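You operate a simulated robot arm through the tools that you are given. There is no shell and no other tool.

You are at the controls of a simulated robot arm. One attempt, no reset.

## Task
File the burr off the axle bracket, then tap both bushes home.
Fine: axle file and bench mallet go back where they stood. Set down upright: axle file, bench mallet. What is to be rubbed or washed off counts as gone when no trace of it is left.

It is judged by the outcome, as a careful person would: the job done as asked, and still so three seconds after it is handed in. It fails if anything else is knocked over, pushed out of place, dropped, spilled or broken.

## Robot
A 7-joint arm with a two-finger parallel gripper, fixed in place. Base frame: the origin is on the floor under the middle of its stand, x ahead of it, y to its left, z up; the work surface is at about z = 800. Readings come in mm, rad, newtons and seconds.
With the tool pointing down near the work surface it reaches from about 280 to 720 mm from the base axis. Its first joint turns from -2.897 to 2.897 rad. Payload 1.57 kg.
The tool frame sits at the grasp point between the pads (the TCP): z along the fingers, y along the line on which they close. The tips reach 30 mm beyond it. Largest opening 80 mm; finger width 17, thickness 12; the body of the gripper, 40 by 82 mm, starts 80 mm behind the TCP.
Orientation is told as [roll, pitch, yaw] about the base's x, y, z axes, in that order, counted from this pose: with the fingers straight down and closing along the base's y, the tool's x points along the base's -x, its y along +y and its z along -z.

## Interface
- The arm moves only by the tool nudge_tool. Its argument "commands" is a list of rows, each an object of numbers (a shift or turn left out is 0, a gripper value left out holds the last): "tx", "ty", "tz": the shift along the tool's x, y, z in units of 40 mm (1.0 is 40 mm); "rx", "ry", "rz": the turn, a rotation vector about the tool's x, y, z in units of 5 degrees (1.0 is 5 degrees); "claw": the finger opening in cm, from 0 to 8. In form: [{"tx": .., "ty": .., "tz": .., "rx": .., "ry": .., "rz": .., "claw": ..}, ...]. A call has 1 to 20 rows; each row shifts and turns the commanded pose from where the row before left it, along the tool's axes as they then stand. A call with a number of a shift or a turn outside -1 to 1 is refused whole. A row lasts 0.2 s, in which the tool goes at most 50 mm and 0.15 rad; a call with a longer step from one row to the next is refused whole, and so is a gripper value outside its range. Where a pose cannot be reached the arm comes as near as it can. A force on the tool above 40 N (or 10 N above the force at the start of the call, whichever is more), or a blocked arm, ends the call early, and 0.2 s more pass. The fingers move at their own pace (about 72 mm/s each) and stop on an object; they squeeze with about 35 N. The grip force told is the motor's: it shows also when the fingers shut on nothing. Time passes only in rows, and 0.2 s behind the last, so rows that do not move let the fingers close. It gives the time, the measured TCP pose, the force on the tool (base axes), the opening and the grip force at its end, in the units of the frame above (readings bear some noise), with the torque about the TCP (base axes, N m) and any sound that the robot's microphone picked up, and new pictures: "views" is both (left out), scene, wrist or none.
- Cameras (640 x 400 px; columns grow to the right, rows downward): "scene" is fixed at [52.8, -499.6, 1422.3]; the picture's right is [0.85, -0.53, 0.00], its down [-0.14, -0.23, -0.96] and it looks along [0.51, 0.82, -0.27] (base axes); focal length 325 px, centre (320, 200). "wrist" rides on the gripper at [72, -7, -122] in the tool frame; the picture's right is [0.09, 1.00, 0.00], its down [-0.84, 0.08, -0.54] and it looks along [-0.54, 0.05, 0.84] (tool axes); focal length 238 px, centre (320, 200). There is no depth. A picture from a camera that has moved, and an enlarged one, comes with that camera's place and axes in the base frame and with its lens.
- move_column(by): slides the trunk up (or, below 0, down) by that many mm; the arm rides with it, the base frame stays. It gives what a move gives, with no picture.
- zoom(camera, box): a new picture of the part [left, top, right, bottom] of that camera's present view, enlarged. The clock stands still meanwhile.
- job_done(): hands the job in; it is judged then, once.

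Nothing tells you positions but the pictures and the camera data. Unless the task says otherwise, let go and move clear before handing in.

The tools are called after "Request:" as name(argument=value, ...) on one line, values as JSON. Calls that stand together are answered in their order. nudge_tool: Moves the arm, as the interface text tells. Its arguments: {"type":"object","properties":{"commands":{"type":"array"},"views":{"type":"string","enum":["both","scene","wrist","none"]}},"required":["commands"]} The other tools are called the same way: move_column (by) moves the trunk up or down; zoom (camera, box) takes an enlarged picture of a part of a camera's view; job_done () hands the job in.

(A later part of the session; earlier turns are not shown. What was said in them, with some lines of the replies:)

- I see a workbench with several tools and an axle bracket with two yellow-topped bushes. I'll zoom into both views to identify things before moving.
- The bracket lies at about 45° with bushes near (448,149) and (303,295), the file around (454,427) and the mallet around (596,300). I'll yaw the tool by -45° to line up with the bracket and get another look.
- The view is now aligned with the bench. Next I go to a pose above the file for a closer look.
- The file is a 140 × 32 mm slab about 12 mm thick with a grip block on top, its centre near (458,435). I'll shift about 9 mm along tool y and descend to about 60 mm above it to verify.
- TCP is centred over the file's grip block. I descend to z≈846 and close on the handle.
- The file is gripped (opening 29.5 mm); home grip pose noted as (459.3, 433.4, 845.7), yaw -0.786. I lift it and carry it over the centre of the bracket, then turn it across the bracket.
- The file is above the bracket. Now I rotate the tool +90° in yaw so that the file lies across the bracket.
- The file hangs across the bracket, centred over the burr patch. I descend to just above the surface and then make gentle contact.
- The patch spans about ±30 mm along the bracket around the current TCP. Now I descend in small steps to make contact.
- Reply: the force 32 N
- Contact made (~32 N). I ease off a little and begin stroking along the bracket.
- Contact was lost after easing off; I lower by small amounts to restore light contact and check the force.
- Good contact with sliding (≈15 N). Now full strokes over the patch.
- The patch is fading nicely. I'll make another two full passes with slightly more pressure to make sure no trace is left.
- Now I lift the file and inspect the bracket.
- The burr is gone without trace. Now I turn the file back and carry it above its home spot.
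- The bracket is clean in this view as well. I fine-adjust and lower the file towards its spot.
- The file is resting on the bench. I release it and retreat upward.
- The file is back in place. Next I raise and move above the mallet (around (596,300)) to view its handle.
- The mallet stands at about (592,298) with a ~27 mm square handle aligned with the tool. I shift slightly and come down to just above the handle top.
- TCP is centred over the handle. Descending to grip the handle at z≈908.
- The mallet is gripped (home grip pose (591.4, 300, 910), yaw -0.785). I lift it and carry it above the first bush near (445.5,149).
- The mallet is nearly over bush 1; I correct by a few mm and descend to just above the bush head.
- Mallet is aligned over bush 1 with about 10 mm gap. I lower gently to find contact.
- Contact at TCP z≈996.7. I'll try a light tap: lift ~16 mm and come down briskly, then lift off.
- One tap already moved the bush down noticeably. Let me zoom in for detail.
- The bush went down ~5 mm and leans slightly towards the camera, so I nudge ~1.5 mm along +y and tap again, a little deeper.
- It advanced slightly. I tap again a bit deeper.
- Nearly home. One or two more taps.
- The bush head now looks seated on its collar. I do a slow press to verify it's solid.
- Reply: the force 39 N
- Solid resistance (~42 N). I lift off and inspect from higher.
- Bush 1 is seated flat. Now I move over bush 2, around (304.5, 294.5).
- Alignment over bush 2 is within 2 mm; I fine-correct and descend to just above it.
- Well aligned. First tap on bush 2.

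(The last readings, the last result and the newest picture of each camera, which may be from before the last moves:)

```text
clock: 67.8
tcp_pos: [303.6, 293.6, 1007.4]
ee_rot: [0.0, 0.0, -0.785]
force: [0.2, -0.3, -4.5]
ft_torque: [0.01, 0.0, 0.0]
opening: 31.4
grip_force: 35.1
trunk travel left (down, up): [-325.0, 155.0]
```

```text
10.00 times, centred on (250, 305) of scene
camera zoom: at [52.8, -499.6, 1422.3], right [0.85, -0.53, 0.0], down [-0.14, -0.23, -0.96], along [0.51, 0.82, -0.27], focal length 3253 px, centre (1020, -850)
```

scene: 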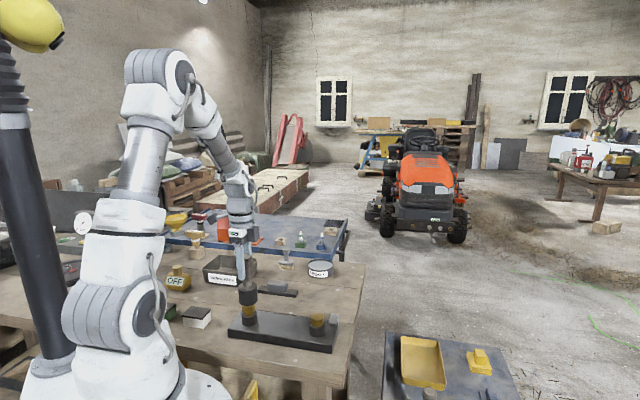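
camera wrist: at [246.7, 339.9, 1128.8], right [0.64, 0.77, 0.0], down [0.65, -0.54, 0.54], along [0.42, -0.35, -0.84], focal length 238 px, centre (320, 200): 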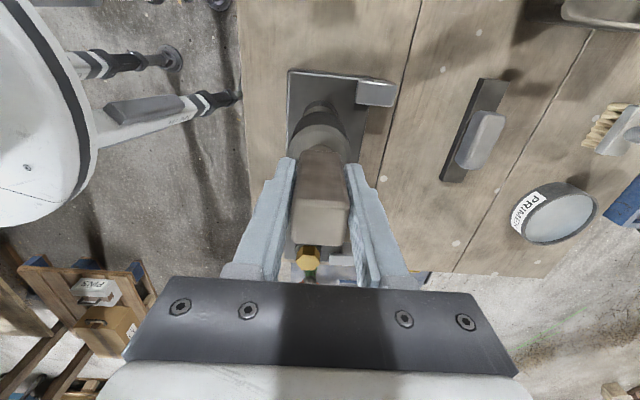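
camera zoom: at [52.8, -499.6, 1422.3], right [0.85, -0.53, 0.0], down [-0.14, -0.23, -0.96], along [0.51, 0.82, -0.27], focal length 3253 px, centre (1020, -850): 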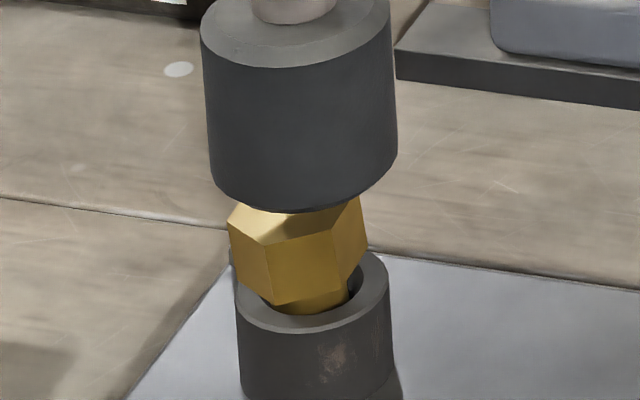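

The bush moved in and leans a bit like the first one did. I continue with deeper taps.

Request:
nudge_tool(commands=[{"tz": 0.45}, {"tz": -0.35}, {}], views="none")

Request:
zoom(camera="scene", box=[230, 285, 270, 325])

```text
clock: 68.6
tcp_pos: [303.6, 293.1, 1002.6]
ee_rot: [-0.001, 0.0, -0.785]
force: [-0.5, -0.7, -4.7]
ft_torque: [0.03, 0.01, -0.01]
opening: 31.3
grip_force: 35.1
trunk travel left (down, up): [-325.0, 155.0]
```

```text
10.00 times, centred on (250, 305) of scene
camera zoom: at [52.8, -499.6, 1422.3], right [0.85, -0.53, 0.0], down [-0.14, -0.23, -0.96], along [0.51, 0.82, -0.27], focal length 3253 px, centre (1020, -850)
```

zoom: 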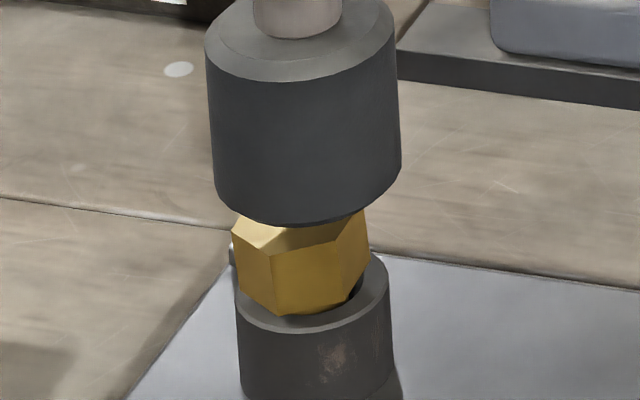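

Request:
nudge_tool(commands=[{"tx": -0.08, "ty": 0.06, "tz": -0.1}, {"tz": 0.5}, {"tz": -0.4}, {}], views="none")

Request:
zoom(camera="scene", box=[230, 285, 270, 325])

```text
clock: 69.6
tcp_pos: [307.9, 291.9, 1002.2]
ee_rot: [-0.001, -0.001, -0.785]
force: [-0.3, 0.0, -3.4]
ft_torque: [0.02, 0.0, -0.02]
opening: 31.5
grip_force: 35.2
trunk travel left (down, up): [-325.0, 155.0]
```

```text
10.00 times, centred on (250, 305) of scene
camera zoom: at [52.8, -499.6, 1422.3], right [0.85, -0.53, 0.0], down [-0.14, -0.23, -0.96], along [0.51, 0.82, -0.27], focal length 3253 px, centre (1020, -850)
```

zoom: 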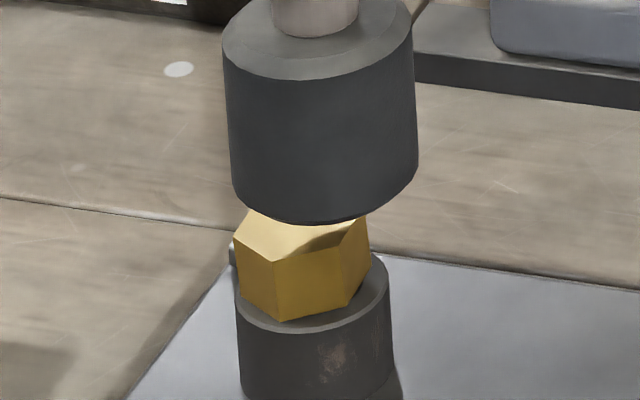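

Nearly seated; another tap.

Request:
nudge_tool(commands=[{"tz": -0.1}, {"tz": 0.54}, {"tz": -0.44}, {}], views="none")

Request:
zoom(camera="scene", box=[230, 285, 270, 325])

```text
clock: 70.6
tcp_pos: [306.3, 292.4, 1002.8]
ee_rot: [-0.003, 0.0, -0.784]
force: [-0.5, -0.3, -4.4]
ft_torque: [0.01, 0.02, 0.01]
opening: 31.4
grip_force: 35.3
trunk travel left (down, up): [-325.0, 155.0]
```

```text
10.00 times, centred on (250, 305) of scene
camera zoom: at [52.8, -499.6, 1422.3], right [0.85, -0.53, 0.0], down [-0.14, -0.23, -0.96], along [0.51, 0.82, -0.27], focal length 3253 px, centre (1020, -850)
```

zoom: 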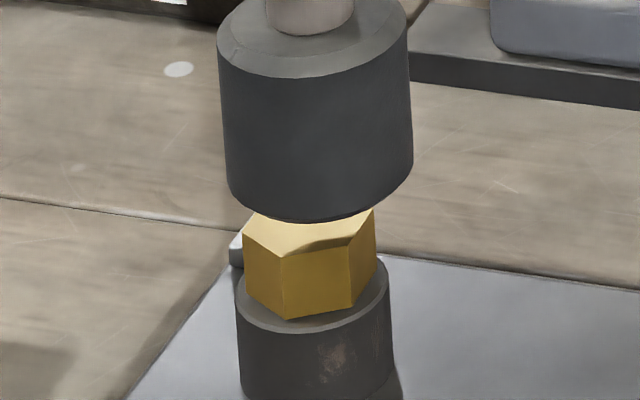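

Looks seated. I verify with a slow press.

Request:
nudge_tool(commands=[{"tz": 0.25}, {"tz": 0.06}, {}], views="none")

```text
clock: 71.4
tcp_pos: [306.6, 292.9, 990.2]
ee_rot: [0.0, 0.0, -0.786]
force: [0.2, 0.8, -3.6]
ft_torque: [0.03, 0.05, 0.0]
opening: 31.4
grip_force: 34.8
trunk travel left (down, up): [-325.0, 155.0]
```

Request:
nudge_tool(commands=[{"tz": 0.03}, {"tz": 0.02}, {}], views="none")

```text
clock: 72.2
tcp_pos: [307.2, 292.1, 990.0]
ee_rot: [0.003, 0.0, -0.786]
force: [-3.0, -0.4, 13.4]
ft_torque: [-0.1, 0.44, -0.03]
opening: 31.4
grip_force: 35.0
trunk travel left (down, up): [-325.0, 155.0]
```

Request:
nudge_tool(commands=[{"tz": 0.02}, {}, {"tz": 0.015}, {}], views="none")

```text
clock: 73.2
tcp_pos: [307.2, 292.4, 988.2]
ee_rot: [0.005, 0.0, -0.784]
force: [1.0, -0.9, 41.4]
ft_torque: [-0.32, 0.24, -0.01]
opening: 31.4
grip_force: 35.2
trunk travel left (down, up): [-325.0, 155.0]
```

Solid at the same height as bush 1. I lift off and inspect both bushes.

Request:
nudge_tool(commands=[{"tz": -0.5}, {"tz": -1}, {"tx": -0.8}, {"tx": -0.8}, {"tx": -0.3}, {}], views="both")

Request:
zoom(camera="scene", box=[230, 285, 270, 325])

Request:
zoom(camera="scene", box=[210, 260, 350, 360])

Request:
zoom(camera="scene", box=[300, 300, 340, 340])

```text
clock: 74.6
tcp_pos: [360.2, 237.8, 1045.9]
ee_rot: [-0.001, -0.001, -0.783]
force: [-0.4, 0.4, -4.8]
ft_torque: [0.0, 0.01, 0.01]
opening: 31.1
grip_force: 35.1
trunk travel left (down, up): [-325.0, 155.0]
camera wrist: at [304.0, 284.0, 1167.2], right [0.64, 0.77, 0.0], down [0.65, -0.54, 0.54], along [0.42, -0.35, -0.84], focal length 238 px, centre (320, 200)
```

scene: 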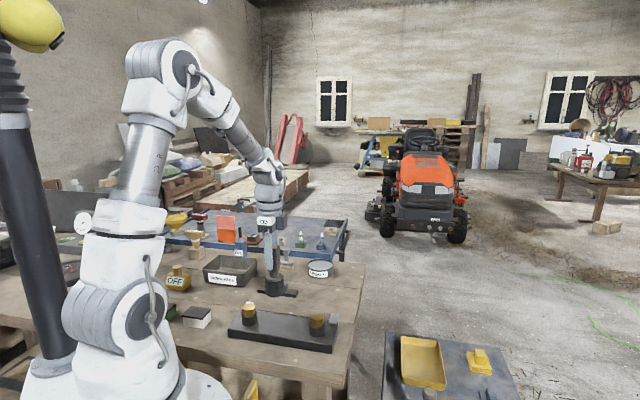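
wrist: 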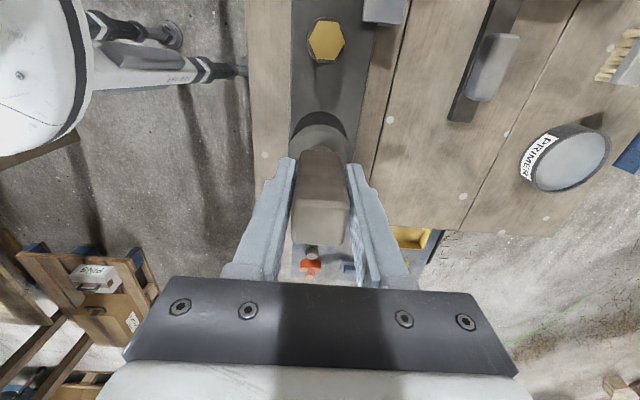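

```text
10.00 times, centred on (250, 305) of scene
camera zoom: at [52.8, -499.6, 1422.3], right [0.85, -0.53, 0.0], down [-0.14, -0.23, -0.96], along [0.51, 0.82, -0.27], focal length 3253 px, centre (1020, -850)
```

zoom: 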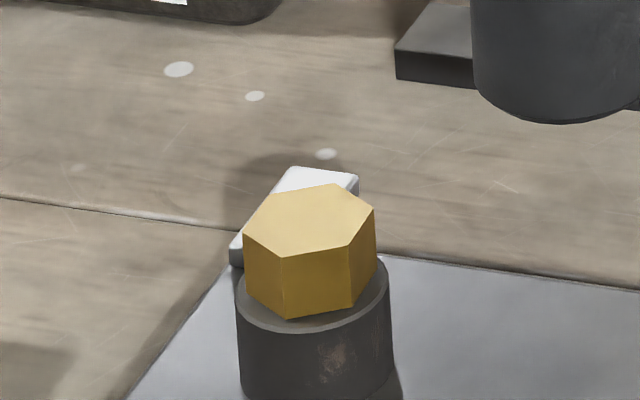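

```text
4.00 times, centred on (280, 310) of scene
camera zoom: at [52.8, -499.6, 1422.3], right [0.85, -0.53, 0.0], down [-0.14, -0.23, -0.96], along [0.51, 0.82, -0.27], focal length 1301 px, centre (480, -240)
```

zoom: 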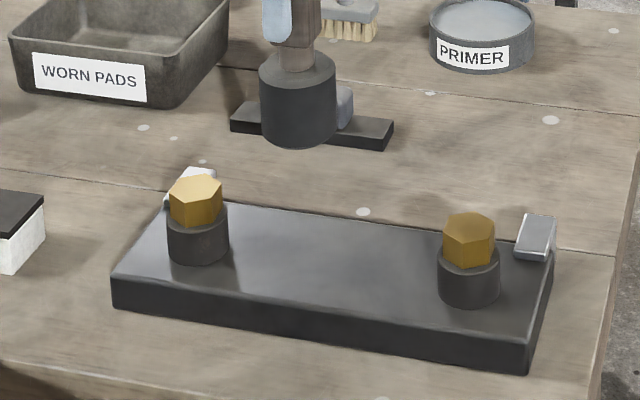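

```text
10.00 times, centred on (320, 320) of scene
camera zoom: at [52.8, -499.6, 1422.3], right [0.85, -0.53, 0.0], down [-0.14, -0.23, -0.96], along [0.51, 0.82, -0.27], focal length 3253 px, centre (320, -1000)
```

zoom: 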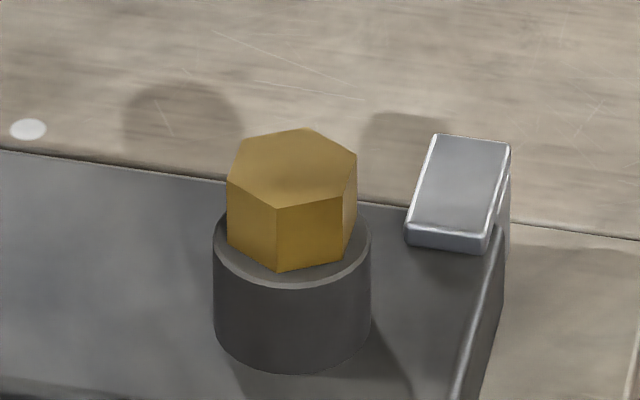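

Request:
zoom(camera="scene", box=[308, 310, 328, 330])

Request:
zoom(camera="scene", box=[238, 300, 258, 320])

Request:
zoom(camera="wrist", box=[290, 10, 360, 70])

```text
16.00 times, centred on (318, 320) of scene
camera zoom: at [52.8, -499.6, 1422.3], right [0.85, -0.53, 0.0], down [-0.14, -0.23, -0.96], along [0.51, 0.82, -0.27], focal length 5204 px, centre (352, -1720)
```

zoom: 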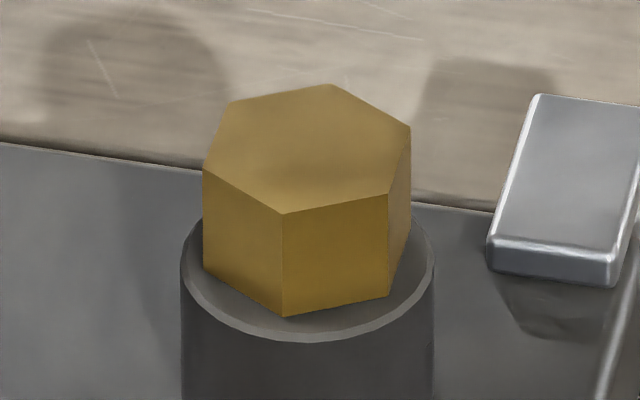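

```text
16.00 times, centred on (248, 310) of scene
camera zoom: at [52.8, -499.6, 1422.3], right [0.85, -0.53, 0.0], down [-0.14, -0.23, -0.96], along [0.51, 0.82, -0.27], focal length 5204 px, centre (1472, -1560)
```

zoom: 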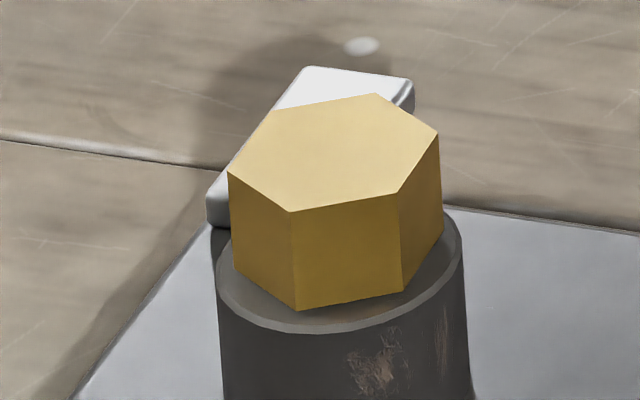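

```text
6.67 times, centred on (325, 40) of wrist
camera zoom: at [304.0, 284.0, 1167.2], right [0.64, 0.77, 0.0], down [0.65, -0.54, 0.54], along [0.42, -0.35, -0.84], focal length 1589 px, centre (287, 1267)
```

zoom: 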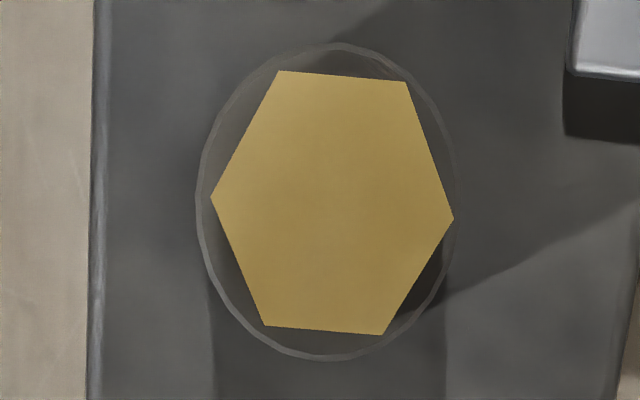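

Both heads look flat on their collars. To be sure they're fully home, I go back over bush 2 and give one firm confirming tap, comparing before/after.

Request:
nudge_tool(commands=[{"tx": 0.95}, {"tx": 0.95}, {"tz": 0.5}, {"tz": 0.45}, {}], views="none")

Request:
zoom(camera="scene", box=[238, 300, 258, 320])

```text
clock: 75.8
tcp_pos: [306.3, 291.6, 1009.3]
ee_rot: [-0.001, 0.0, -0.785]
force: [-0.1, 0.2, -3.2]
ft_torque: [0.02, 0.03, 0.02]
opening: 31.1
grip_force: 34.6
trunk travel left (down, up): [-325.0, 155.0]
```

```text
16.00 times, centred on (248, 310) of scene
camera zoom: at [52.8, -499.6, 1422.3], right [0.85, -0.53, 0.0], down [-0.14, -0.23, -0.96], along [0.51, 0.82, -0.27], focal length 5204 px, centre (1472, -1560)
```

zoom: 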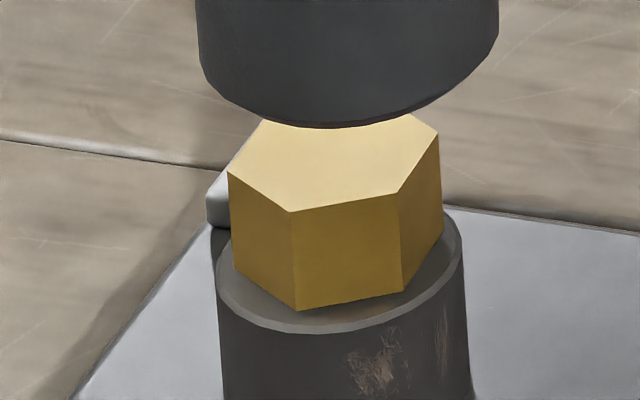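

Request:
nudge_tool(commands=[{"tz": 0.64}, {"tz": -0.5}, {}], views="none")

Request:
zoom(camera="scene", box=[238, 300, 258, 320])

```text
clock: 76.6
tcp_pos: [307.0, 291.7, 1003.5]
ee_rot: [-0.002, 0.0, -0.786]
force: [0.8, 0.1, -4.6]
ft_torque: [-0.03, 0.0, 0.01]
opening: 31.5
grip_force: 34.6
trunk travel left (down, up): [-325.0, 155.0]
```

```text
16.00 times, centred on (248, 310) of scene
camera zoom: at [52.8, -499.6, 1422.3], right [0.85, -0.53, 0.0], down [-0.14, -0.23, -0.96], along [0.51, 0.82, -0.27], focal length 5204 px, centre (1472, -1560)
```

zoom: 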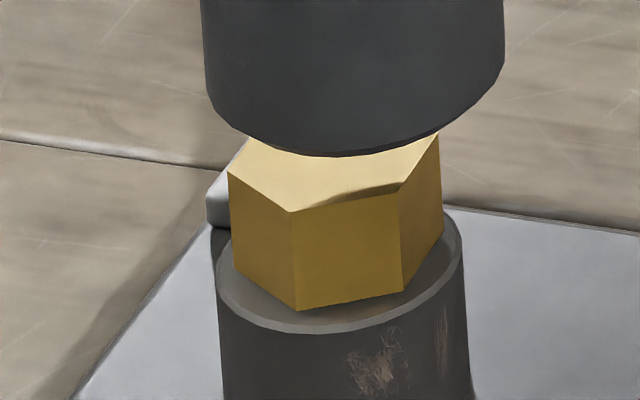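

No change at all: bush 2 is fully home. I do the same check on bush 1.

Request:
nudge_tool(commands=[{"tz": -0.5}, {"tz": -0.5}, {"tx": -0.98}, {"tx": -0.98}, {"tx": -0.98}, {"tx": -0.98}, {"tx": -0.98}, {"tz": 0.5}, {"tz": 0.4}, {}], views="none")

Request:
zoom(camera="scene", box=[308, 310, 328, 330])

```text
clock: 78.8
tcp_pos: [445.8, 153.0, 1008.6]
ee_rot: [0.0, -0.001, -0.785]
force: [-0.1, 0.1, -4.2]
ft_torque: [0.0, 0.03, -0.01]
opening: 31.4
grip_force: 35.2
trunk travel left (down, up): [-325.0, 155.0]
```

```text
16.00 times, centred on (318, 320) of scene
camera zoom: at [52.8, -499.6, 1422.3], right [0.85, -0.53, 0.0], down [-0.14, -0.23, -0.96], along [0.51, 0.82, -0.27], focal length 5204 px, centre (352, -1720)
```

zoom: 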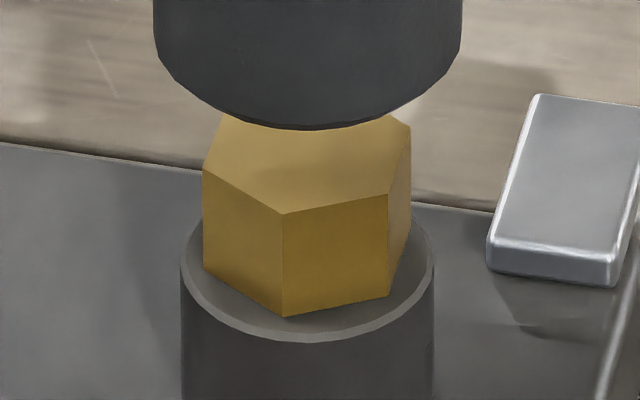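

Request:
nudge_tool(commands=[{"tz": 0.62}, {"tz": -0.62}, {}], views="none")

Request:
zoom(camera="scene", box=[308, 310, 328, 330])

```text
clock: 79.6
tcp_pos: [444.0, 152.0, 1008.5]
ee_rot: [0.001, 0.0, -0.786]
force: [-0.4, 0.3, -3.9]
ft_torque: [0.01, -0.03, 0.01]
opening: 31.4
grip_force: 34.7
trunk travel left (down, up): [-325.0, 155.0]
```

```text
16.00 times, centred on (318, 320) of scene
camera zoom: at [52.8, -499.6, 1422.3], right [0.85, -0.53, 0.0], down [-0.14, -0.23, -0.96], along [0.51, 0.82, -0.27], focal length 5204 px, centre (352, -1720)
```

zoom: 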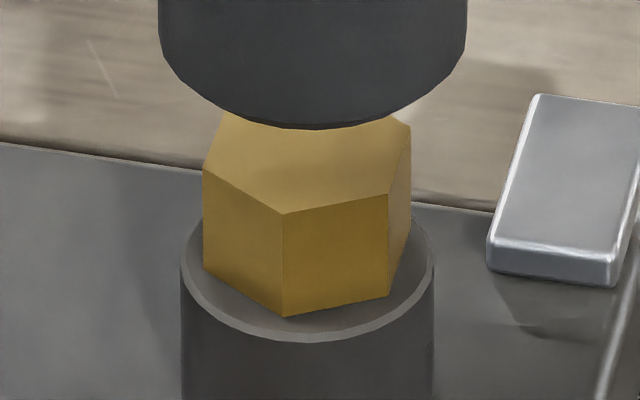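

Unchanged: both bushes are home. Now I return the mallet: lift, and carry it to above its home spot (591.4, 300).

Request:
nudge_tool(commands=[{"tz": -0.5}, {"tz": -0.6}, {"tx": 0.003, "ty": 0.866}, {"tx": 0.003, "ty": 0.866}, {"tx": 0.003, "ty": 0.866}, {"tx": 0.003, "ty": 0.866}, {"tx": 0.003, "ty": 0.866}, {"tx": 0.003, "ty": 0.866}, {}], views="both")

Request:
zoom(camera="scene", box=[300, 210, 360, 290])

```text
clock: 81.6
tcp_pos: [590.8, 300.0, 1051.4]
ee_rot: [-0.001, 0.0, -0.786]
force: [0.5, 1.0, -4.1]
ft_torque: [0.0, 0.03, -0.04]
opening: 31.4
grip_force: 35.5
trunk travel left (down, up): [-325.0, 155.0]
camera wrist: at [534.9, 347.2, 1173.2], right [0.64, 0.77, 0.0], down [0.65, -0.54, 0.54], along [0.42, -0.35, -0.84], focal length 238 px, centre (320, 200)
```

scene: 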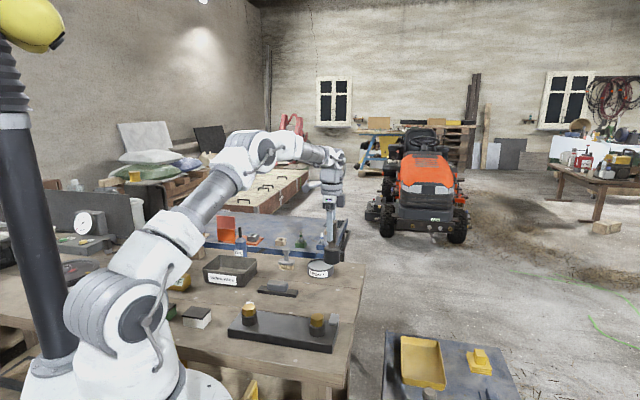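
wrist: 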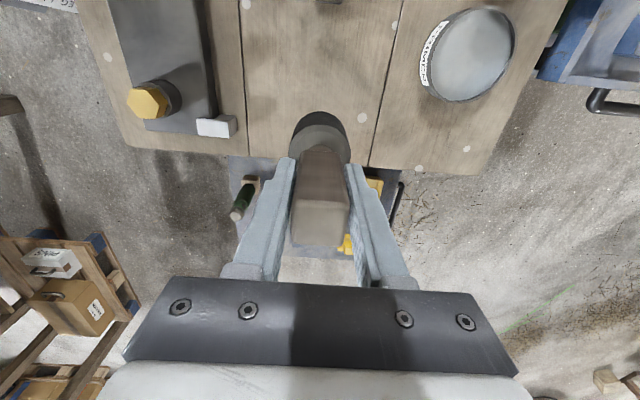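

```text
5.00 times, centred on (330, 250) of scene
camera zoom: at [52.8, -499.6, 1422.3], right [0.85, -0.53, 0.0], down [-0.14, -0.23, -0.96], along [0.51, 0.82, -0.27], focal length 1626 px, centre (270, -50)
```

zoom: 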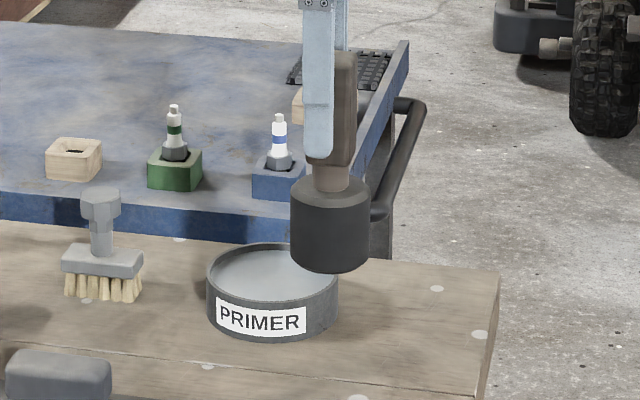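

Lowering the mallet towards the bench.

Request:
nudge_tool(commands=[{"tz": 0.9}, {"tz": 0.9}, {"tz": 0.9}, {"tz": 0.5}, {"tz": 0.15}, {}], views="wrist")

Request:
zoom(camera="scene", box=[300, 250, 360, 310])

```text
clock: 83.0
tcp_pos: [591.4, 301.5, 917.6]
ee_rot: [0.001, 0.0, -0.785]
force: [0.1, 0.1, -3.9]
ft_torque: [-0.01, 0.02, 0.02]
opening: 31.1
grip_force: 34.7
trunk travel left (down, up): [-325.0, 155.0]
camera wrist: at [535.3, 348.1, 1039.2], right [0.64, 0.77, 0.0], down [0.65, -0.54, 0.54], along [0.42, -0.35, -0.84], focal length 238 px, centre (320, 200)
```

wrist: 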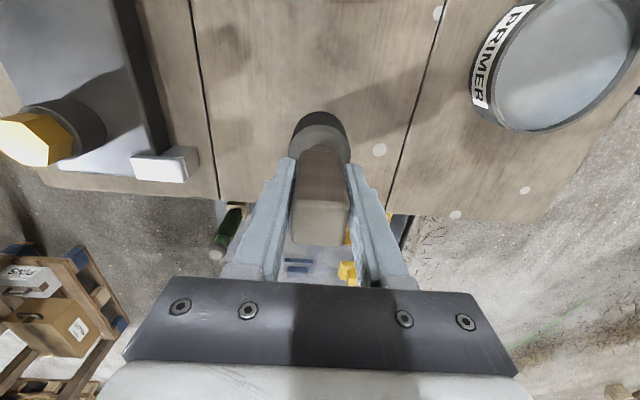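

```text
6.67 times, centred on (330, 280) of scene
camera zoom: at [52.8, -499.6, 1422.3], right [0.85, -0.53, 0.0], down [-0.14, -0.23, -0.96], along [0.51, 0.82, -0.27], focal length 2168 px, centre (253, -333)
```

zoom: 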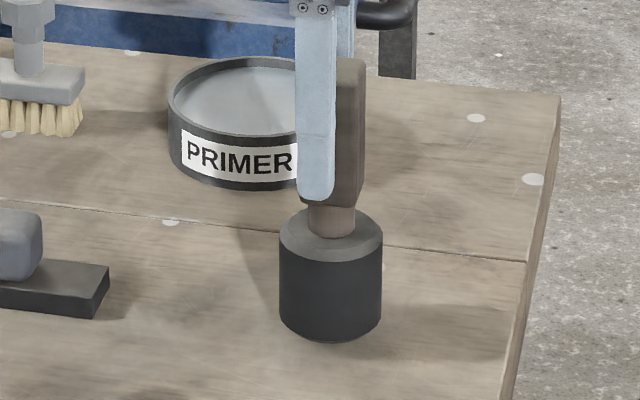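

Request:
nudge_tool(commands=[{"tz": 0.1}, {"tz": 0.05}, {}], views="none")

Request:
nudge_tool(commands=[{"tz": 0.025}, {}], views="none")

```text
clock: 83.8
tcp_pos: [590.6, 300.3, 911.5]
ee_rot: [0.001, -0.001, -0.786]
force: [-0.1, 0.7, -5.1]
ft_torque: [0.05, 0.01, -0.03]
opening: 31.3
grip_force: 35.3
trunk travel left (down, up): [-325.0, 155.0]
```

```text
clock: 84.4
tcp_pos: [592.3, 301.6, 910.7]
ee_rot: [-0.001, 0.0, -0.787]
force: [-2.8, -1.4, -0.1]
ft_torque: [-0.15, 0.17, -0.01]
opening: 31.3
grip_force: 34.9
trunk travel left (down, up): [-325.0, 155.0]
```

Contact with the bench. A touch more, then release and retreat straight up.

Request:
nudge_tool(commands=[{"tz": 0.01}, {}], views="none")

Request:
nudge_tool(commands=[{"claw": 4}, {"claw": 6}, {"claw": 8}, {}, {"tz": -0.5}, {"tz": -0.9}, {"tz": -0.9}, {"tz": -0.9}, {}], views="both")

Request:
zoom(camera="scene", box=[300, 250, 360, 310])

Request:
zoom(camera="scene", box=[150, 200, 350, 330])

```text
clock: 85.0
tcp_pos: [592.4, 301.6, 911.8]
ee_rot: [0.002, -0.001, -0.786]
force: [-1.8, -1.5, 2.1]
ft_torque: [-0.28, 0.18, 0.0]
opening: 31.3
grip_force: 35.1
trunk travel left (down, up): [-325.0, 155.0]
```

```text
clock: 87.0
tcp_pos: [593.4, 303.2, 1039.6]
ee_rot: [-0.001, 0.001, -0.785]
force: [1.2, 0.5, 0.2]
ft_torque: [0.0, -0.02, 0.04]
opening: 80.0
grip_force: 0.0
trunk travel left (down, up): [-325.0, 155.0]
camera wrist: at [537.5, 349.0, 1160.3], right [0.64, 0.77, 0.0], down [0.65, -0.54, 0.54], along [0.42, -0.35, -0.84], focal length 238 px, centre (320, 200)
```

scene: 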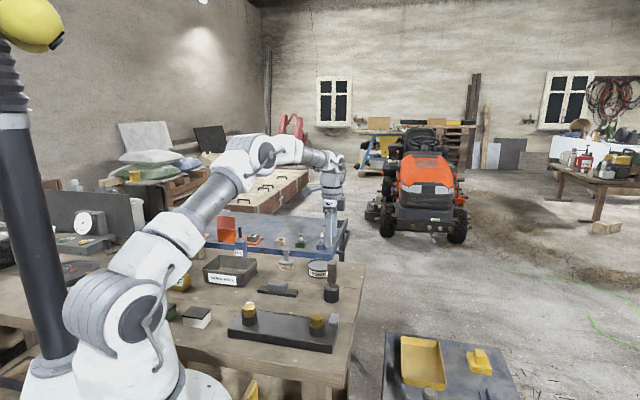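
wrist: 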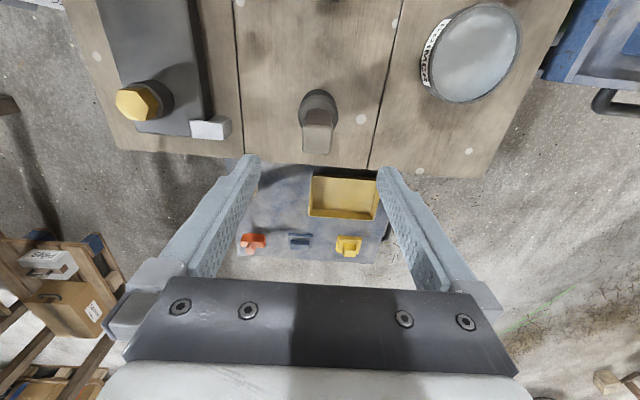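

```text
6.67 times, centred on (330, 280) of scene
camera zoom: at [52.8, -499.6, 1422.3], right [0.85, -0.53, 0.0], down [-0.14, -0.23, -0.96], along [0.51, 0.82, -0.27], focal length 2168 px, centre (253, -333)
```

zoom: 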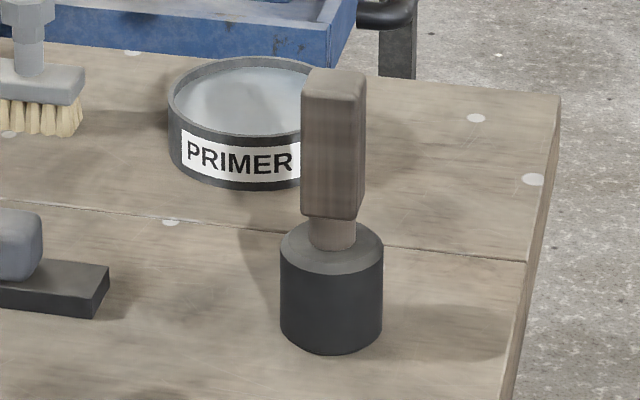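

```text
3.08 times, centred on (250, 265) of scene
camera zoom: at [52.8, -499.6, 1422.3], right [0.85, -0.53, 0.0], down [-0.14, -0.23, -0.96], along [0.51, 0.82, -0.27], focal length 1001 px, centre (535, 0)
```

zoom: 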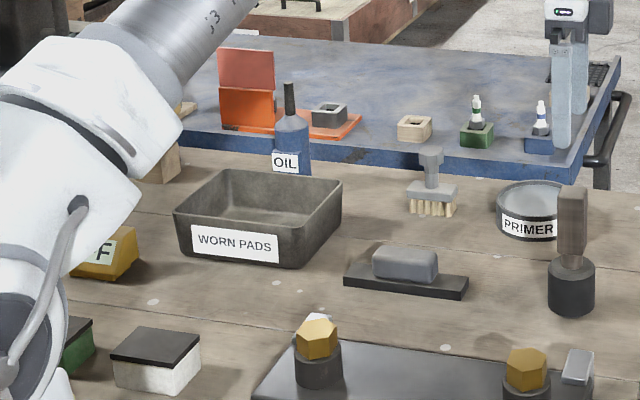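

Mallet stands where it was, the file too. I'll back the arm up to a clear pose and take a last look at the bracket.

Request:
nudge_tool(commands=[{"tz": -1}, {"tz": -1}, {"tz": -1}, {"tz": -1}, {"tx": 0.5, "ty": -0.85}, {"tx": 0.5, "ty": -0.85}, {"tx": 0.5, "ty": -0.85}, {"tx": 0.5, "ty": -0.85}, {"tx": 0.5, "ty": -0.85}, {"tx": 0.5, "ty": -0.2}, {}], views="both")

Request:
zoom(camera="wrist", box=[240, 0, 420, 160])

Request:
zoom(camera="scene", box=[210, 260, 350, 360])

```text
clock: 89.4
tcp_pos: [382.3, 260.7, 1198.0]
ee_rot: [0.001, 0.001, -0.782]
force: [-0.1, -0.1, 0.1]
ft_torque: [0.04, -0.02, 0.01]
opening: 80.0
grip_force: 0.1
trunk travel left (down, up): [-325.0, 155.0]
camera wrist: at [325.2, 307.5, 1319.9], right [0.64, 0.77, 0.0], down [0.65, -0.54, 0.54], along [0.42, -0.35, -0.84], focal length 238 px, centre (320, 200)
```

scene: 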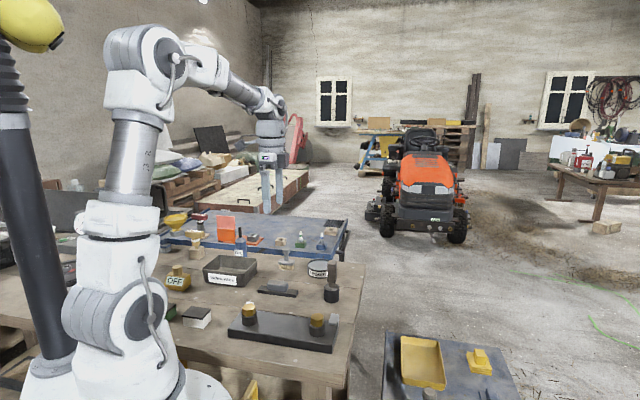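
wrist: 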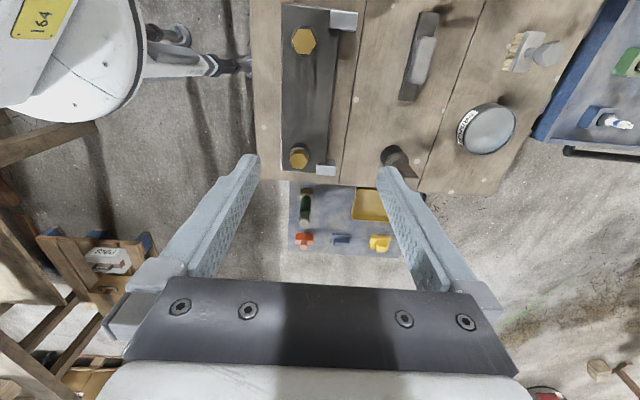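

```text
2.50 times, centred on (330, 80) of wrist
camera zoom: at [325.2, 307.5, 1319.9], right [0.64, 0.77, 0.0], down [0.65, -0.54, 0.54], along [0.42, -0.35, -0.84], focal length 596 px, centre (295, 500)
```

zoom: 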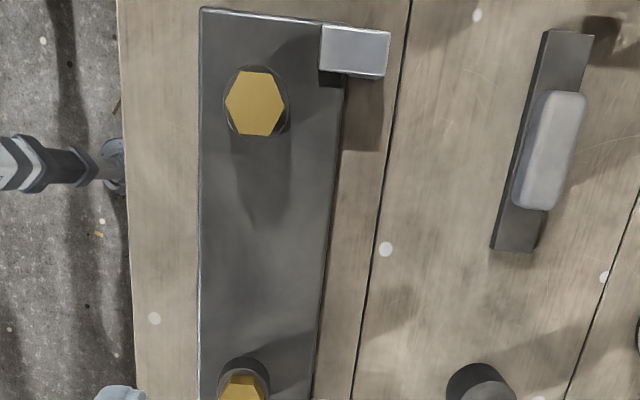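

```text
4.00 times, centred on (280, 310) of scene
camera zoom: at [52.8, -499.6, 1422.3], right [0.85, -0.53, 0.0], down [-0.14, -0.23, -0.96], along [0.51, 0.82, -0.27], focal length 1301 px, centre (480, -240)
```

zoom: 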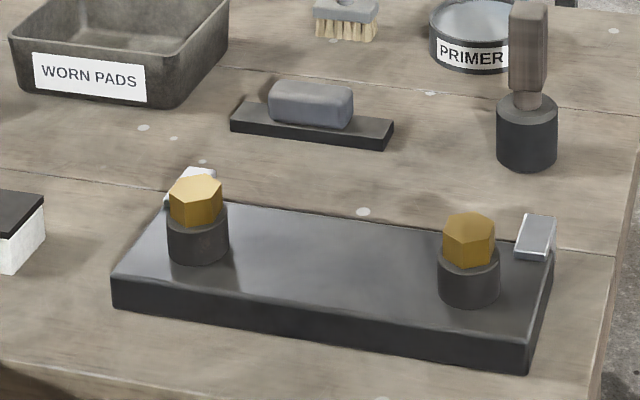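

The burr patch is gone, both bushes sit flat on their collars, and the file and mallet stand upright in their original places. Nothing else has been disturbed and the arm is clear, so I hand the job in.

Request:
job_done()

```text
The job is handed in.
```

I filed the burr off the axle bracket, with no trace of it left in the last pictures, and tapped both bushes home. The job is handed in; no verdict came back.

- **Bushes:** each one leaned slightly after its first tap, then levelled out. Both now sit flat on their collars at the same height, and a last firm tap did not move either one.
- **Tools:** the axle file and bench mallet are back upright where they stood, within about 1 mm in the scene camera.
- **Everything else:** I saw nothing else shifted or knocked over, and the arm is clear of the bench.
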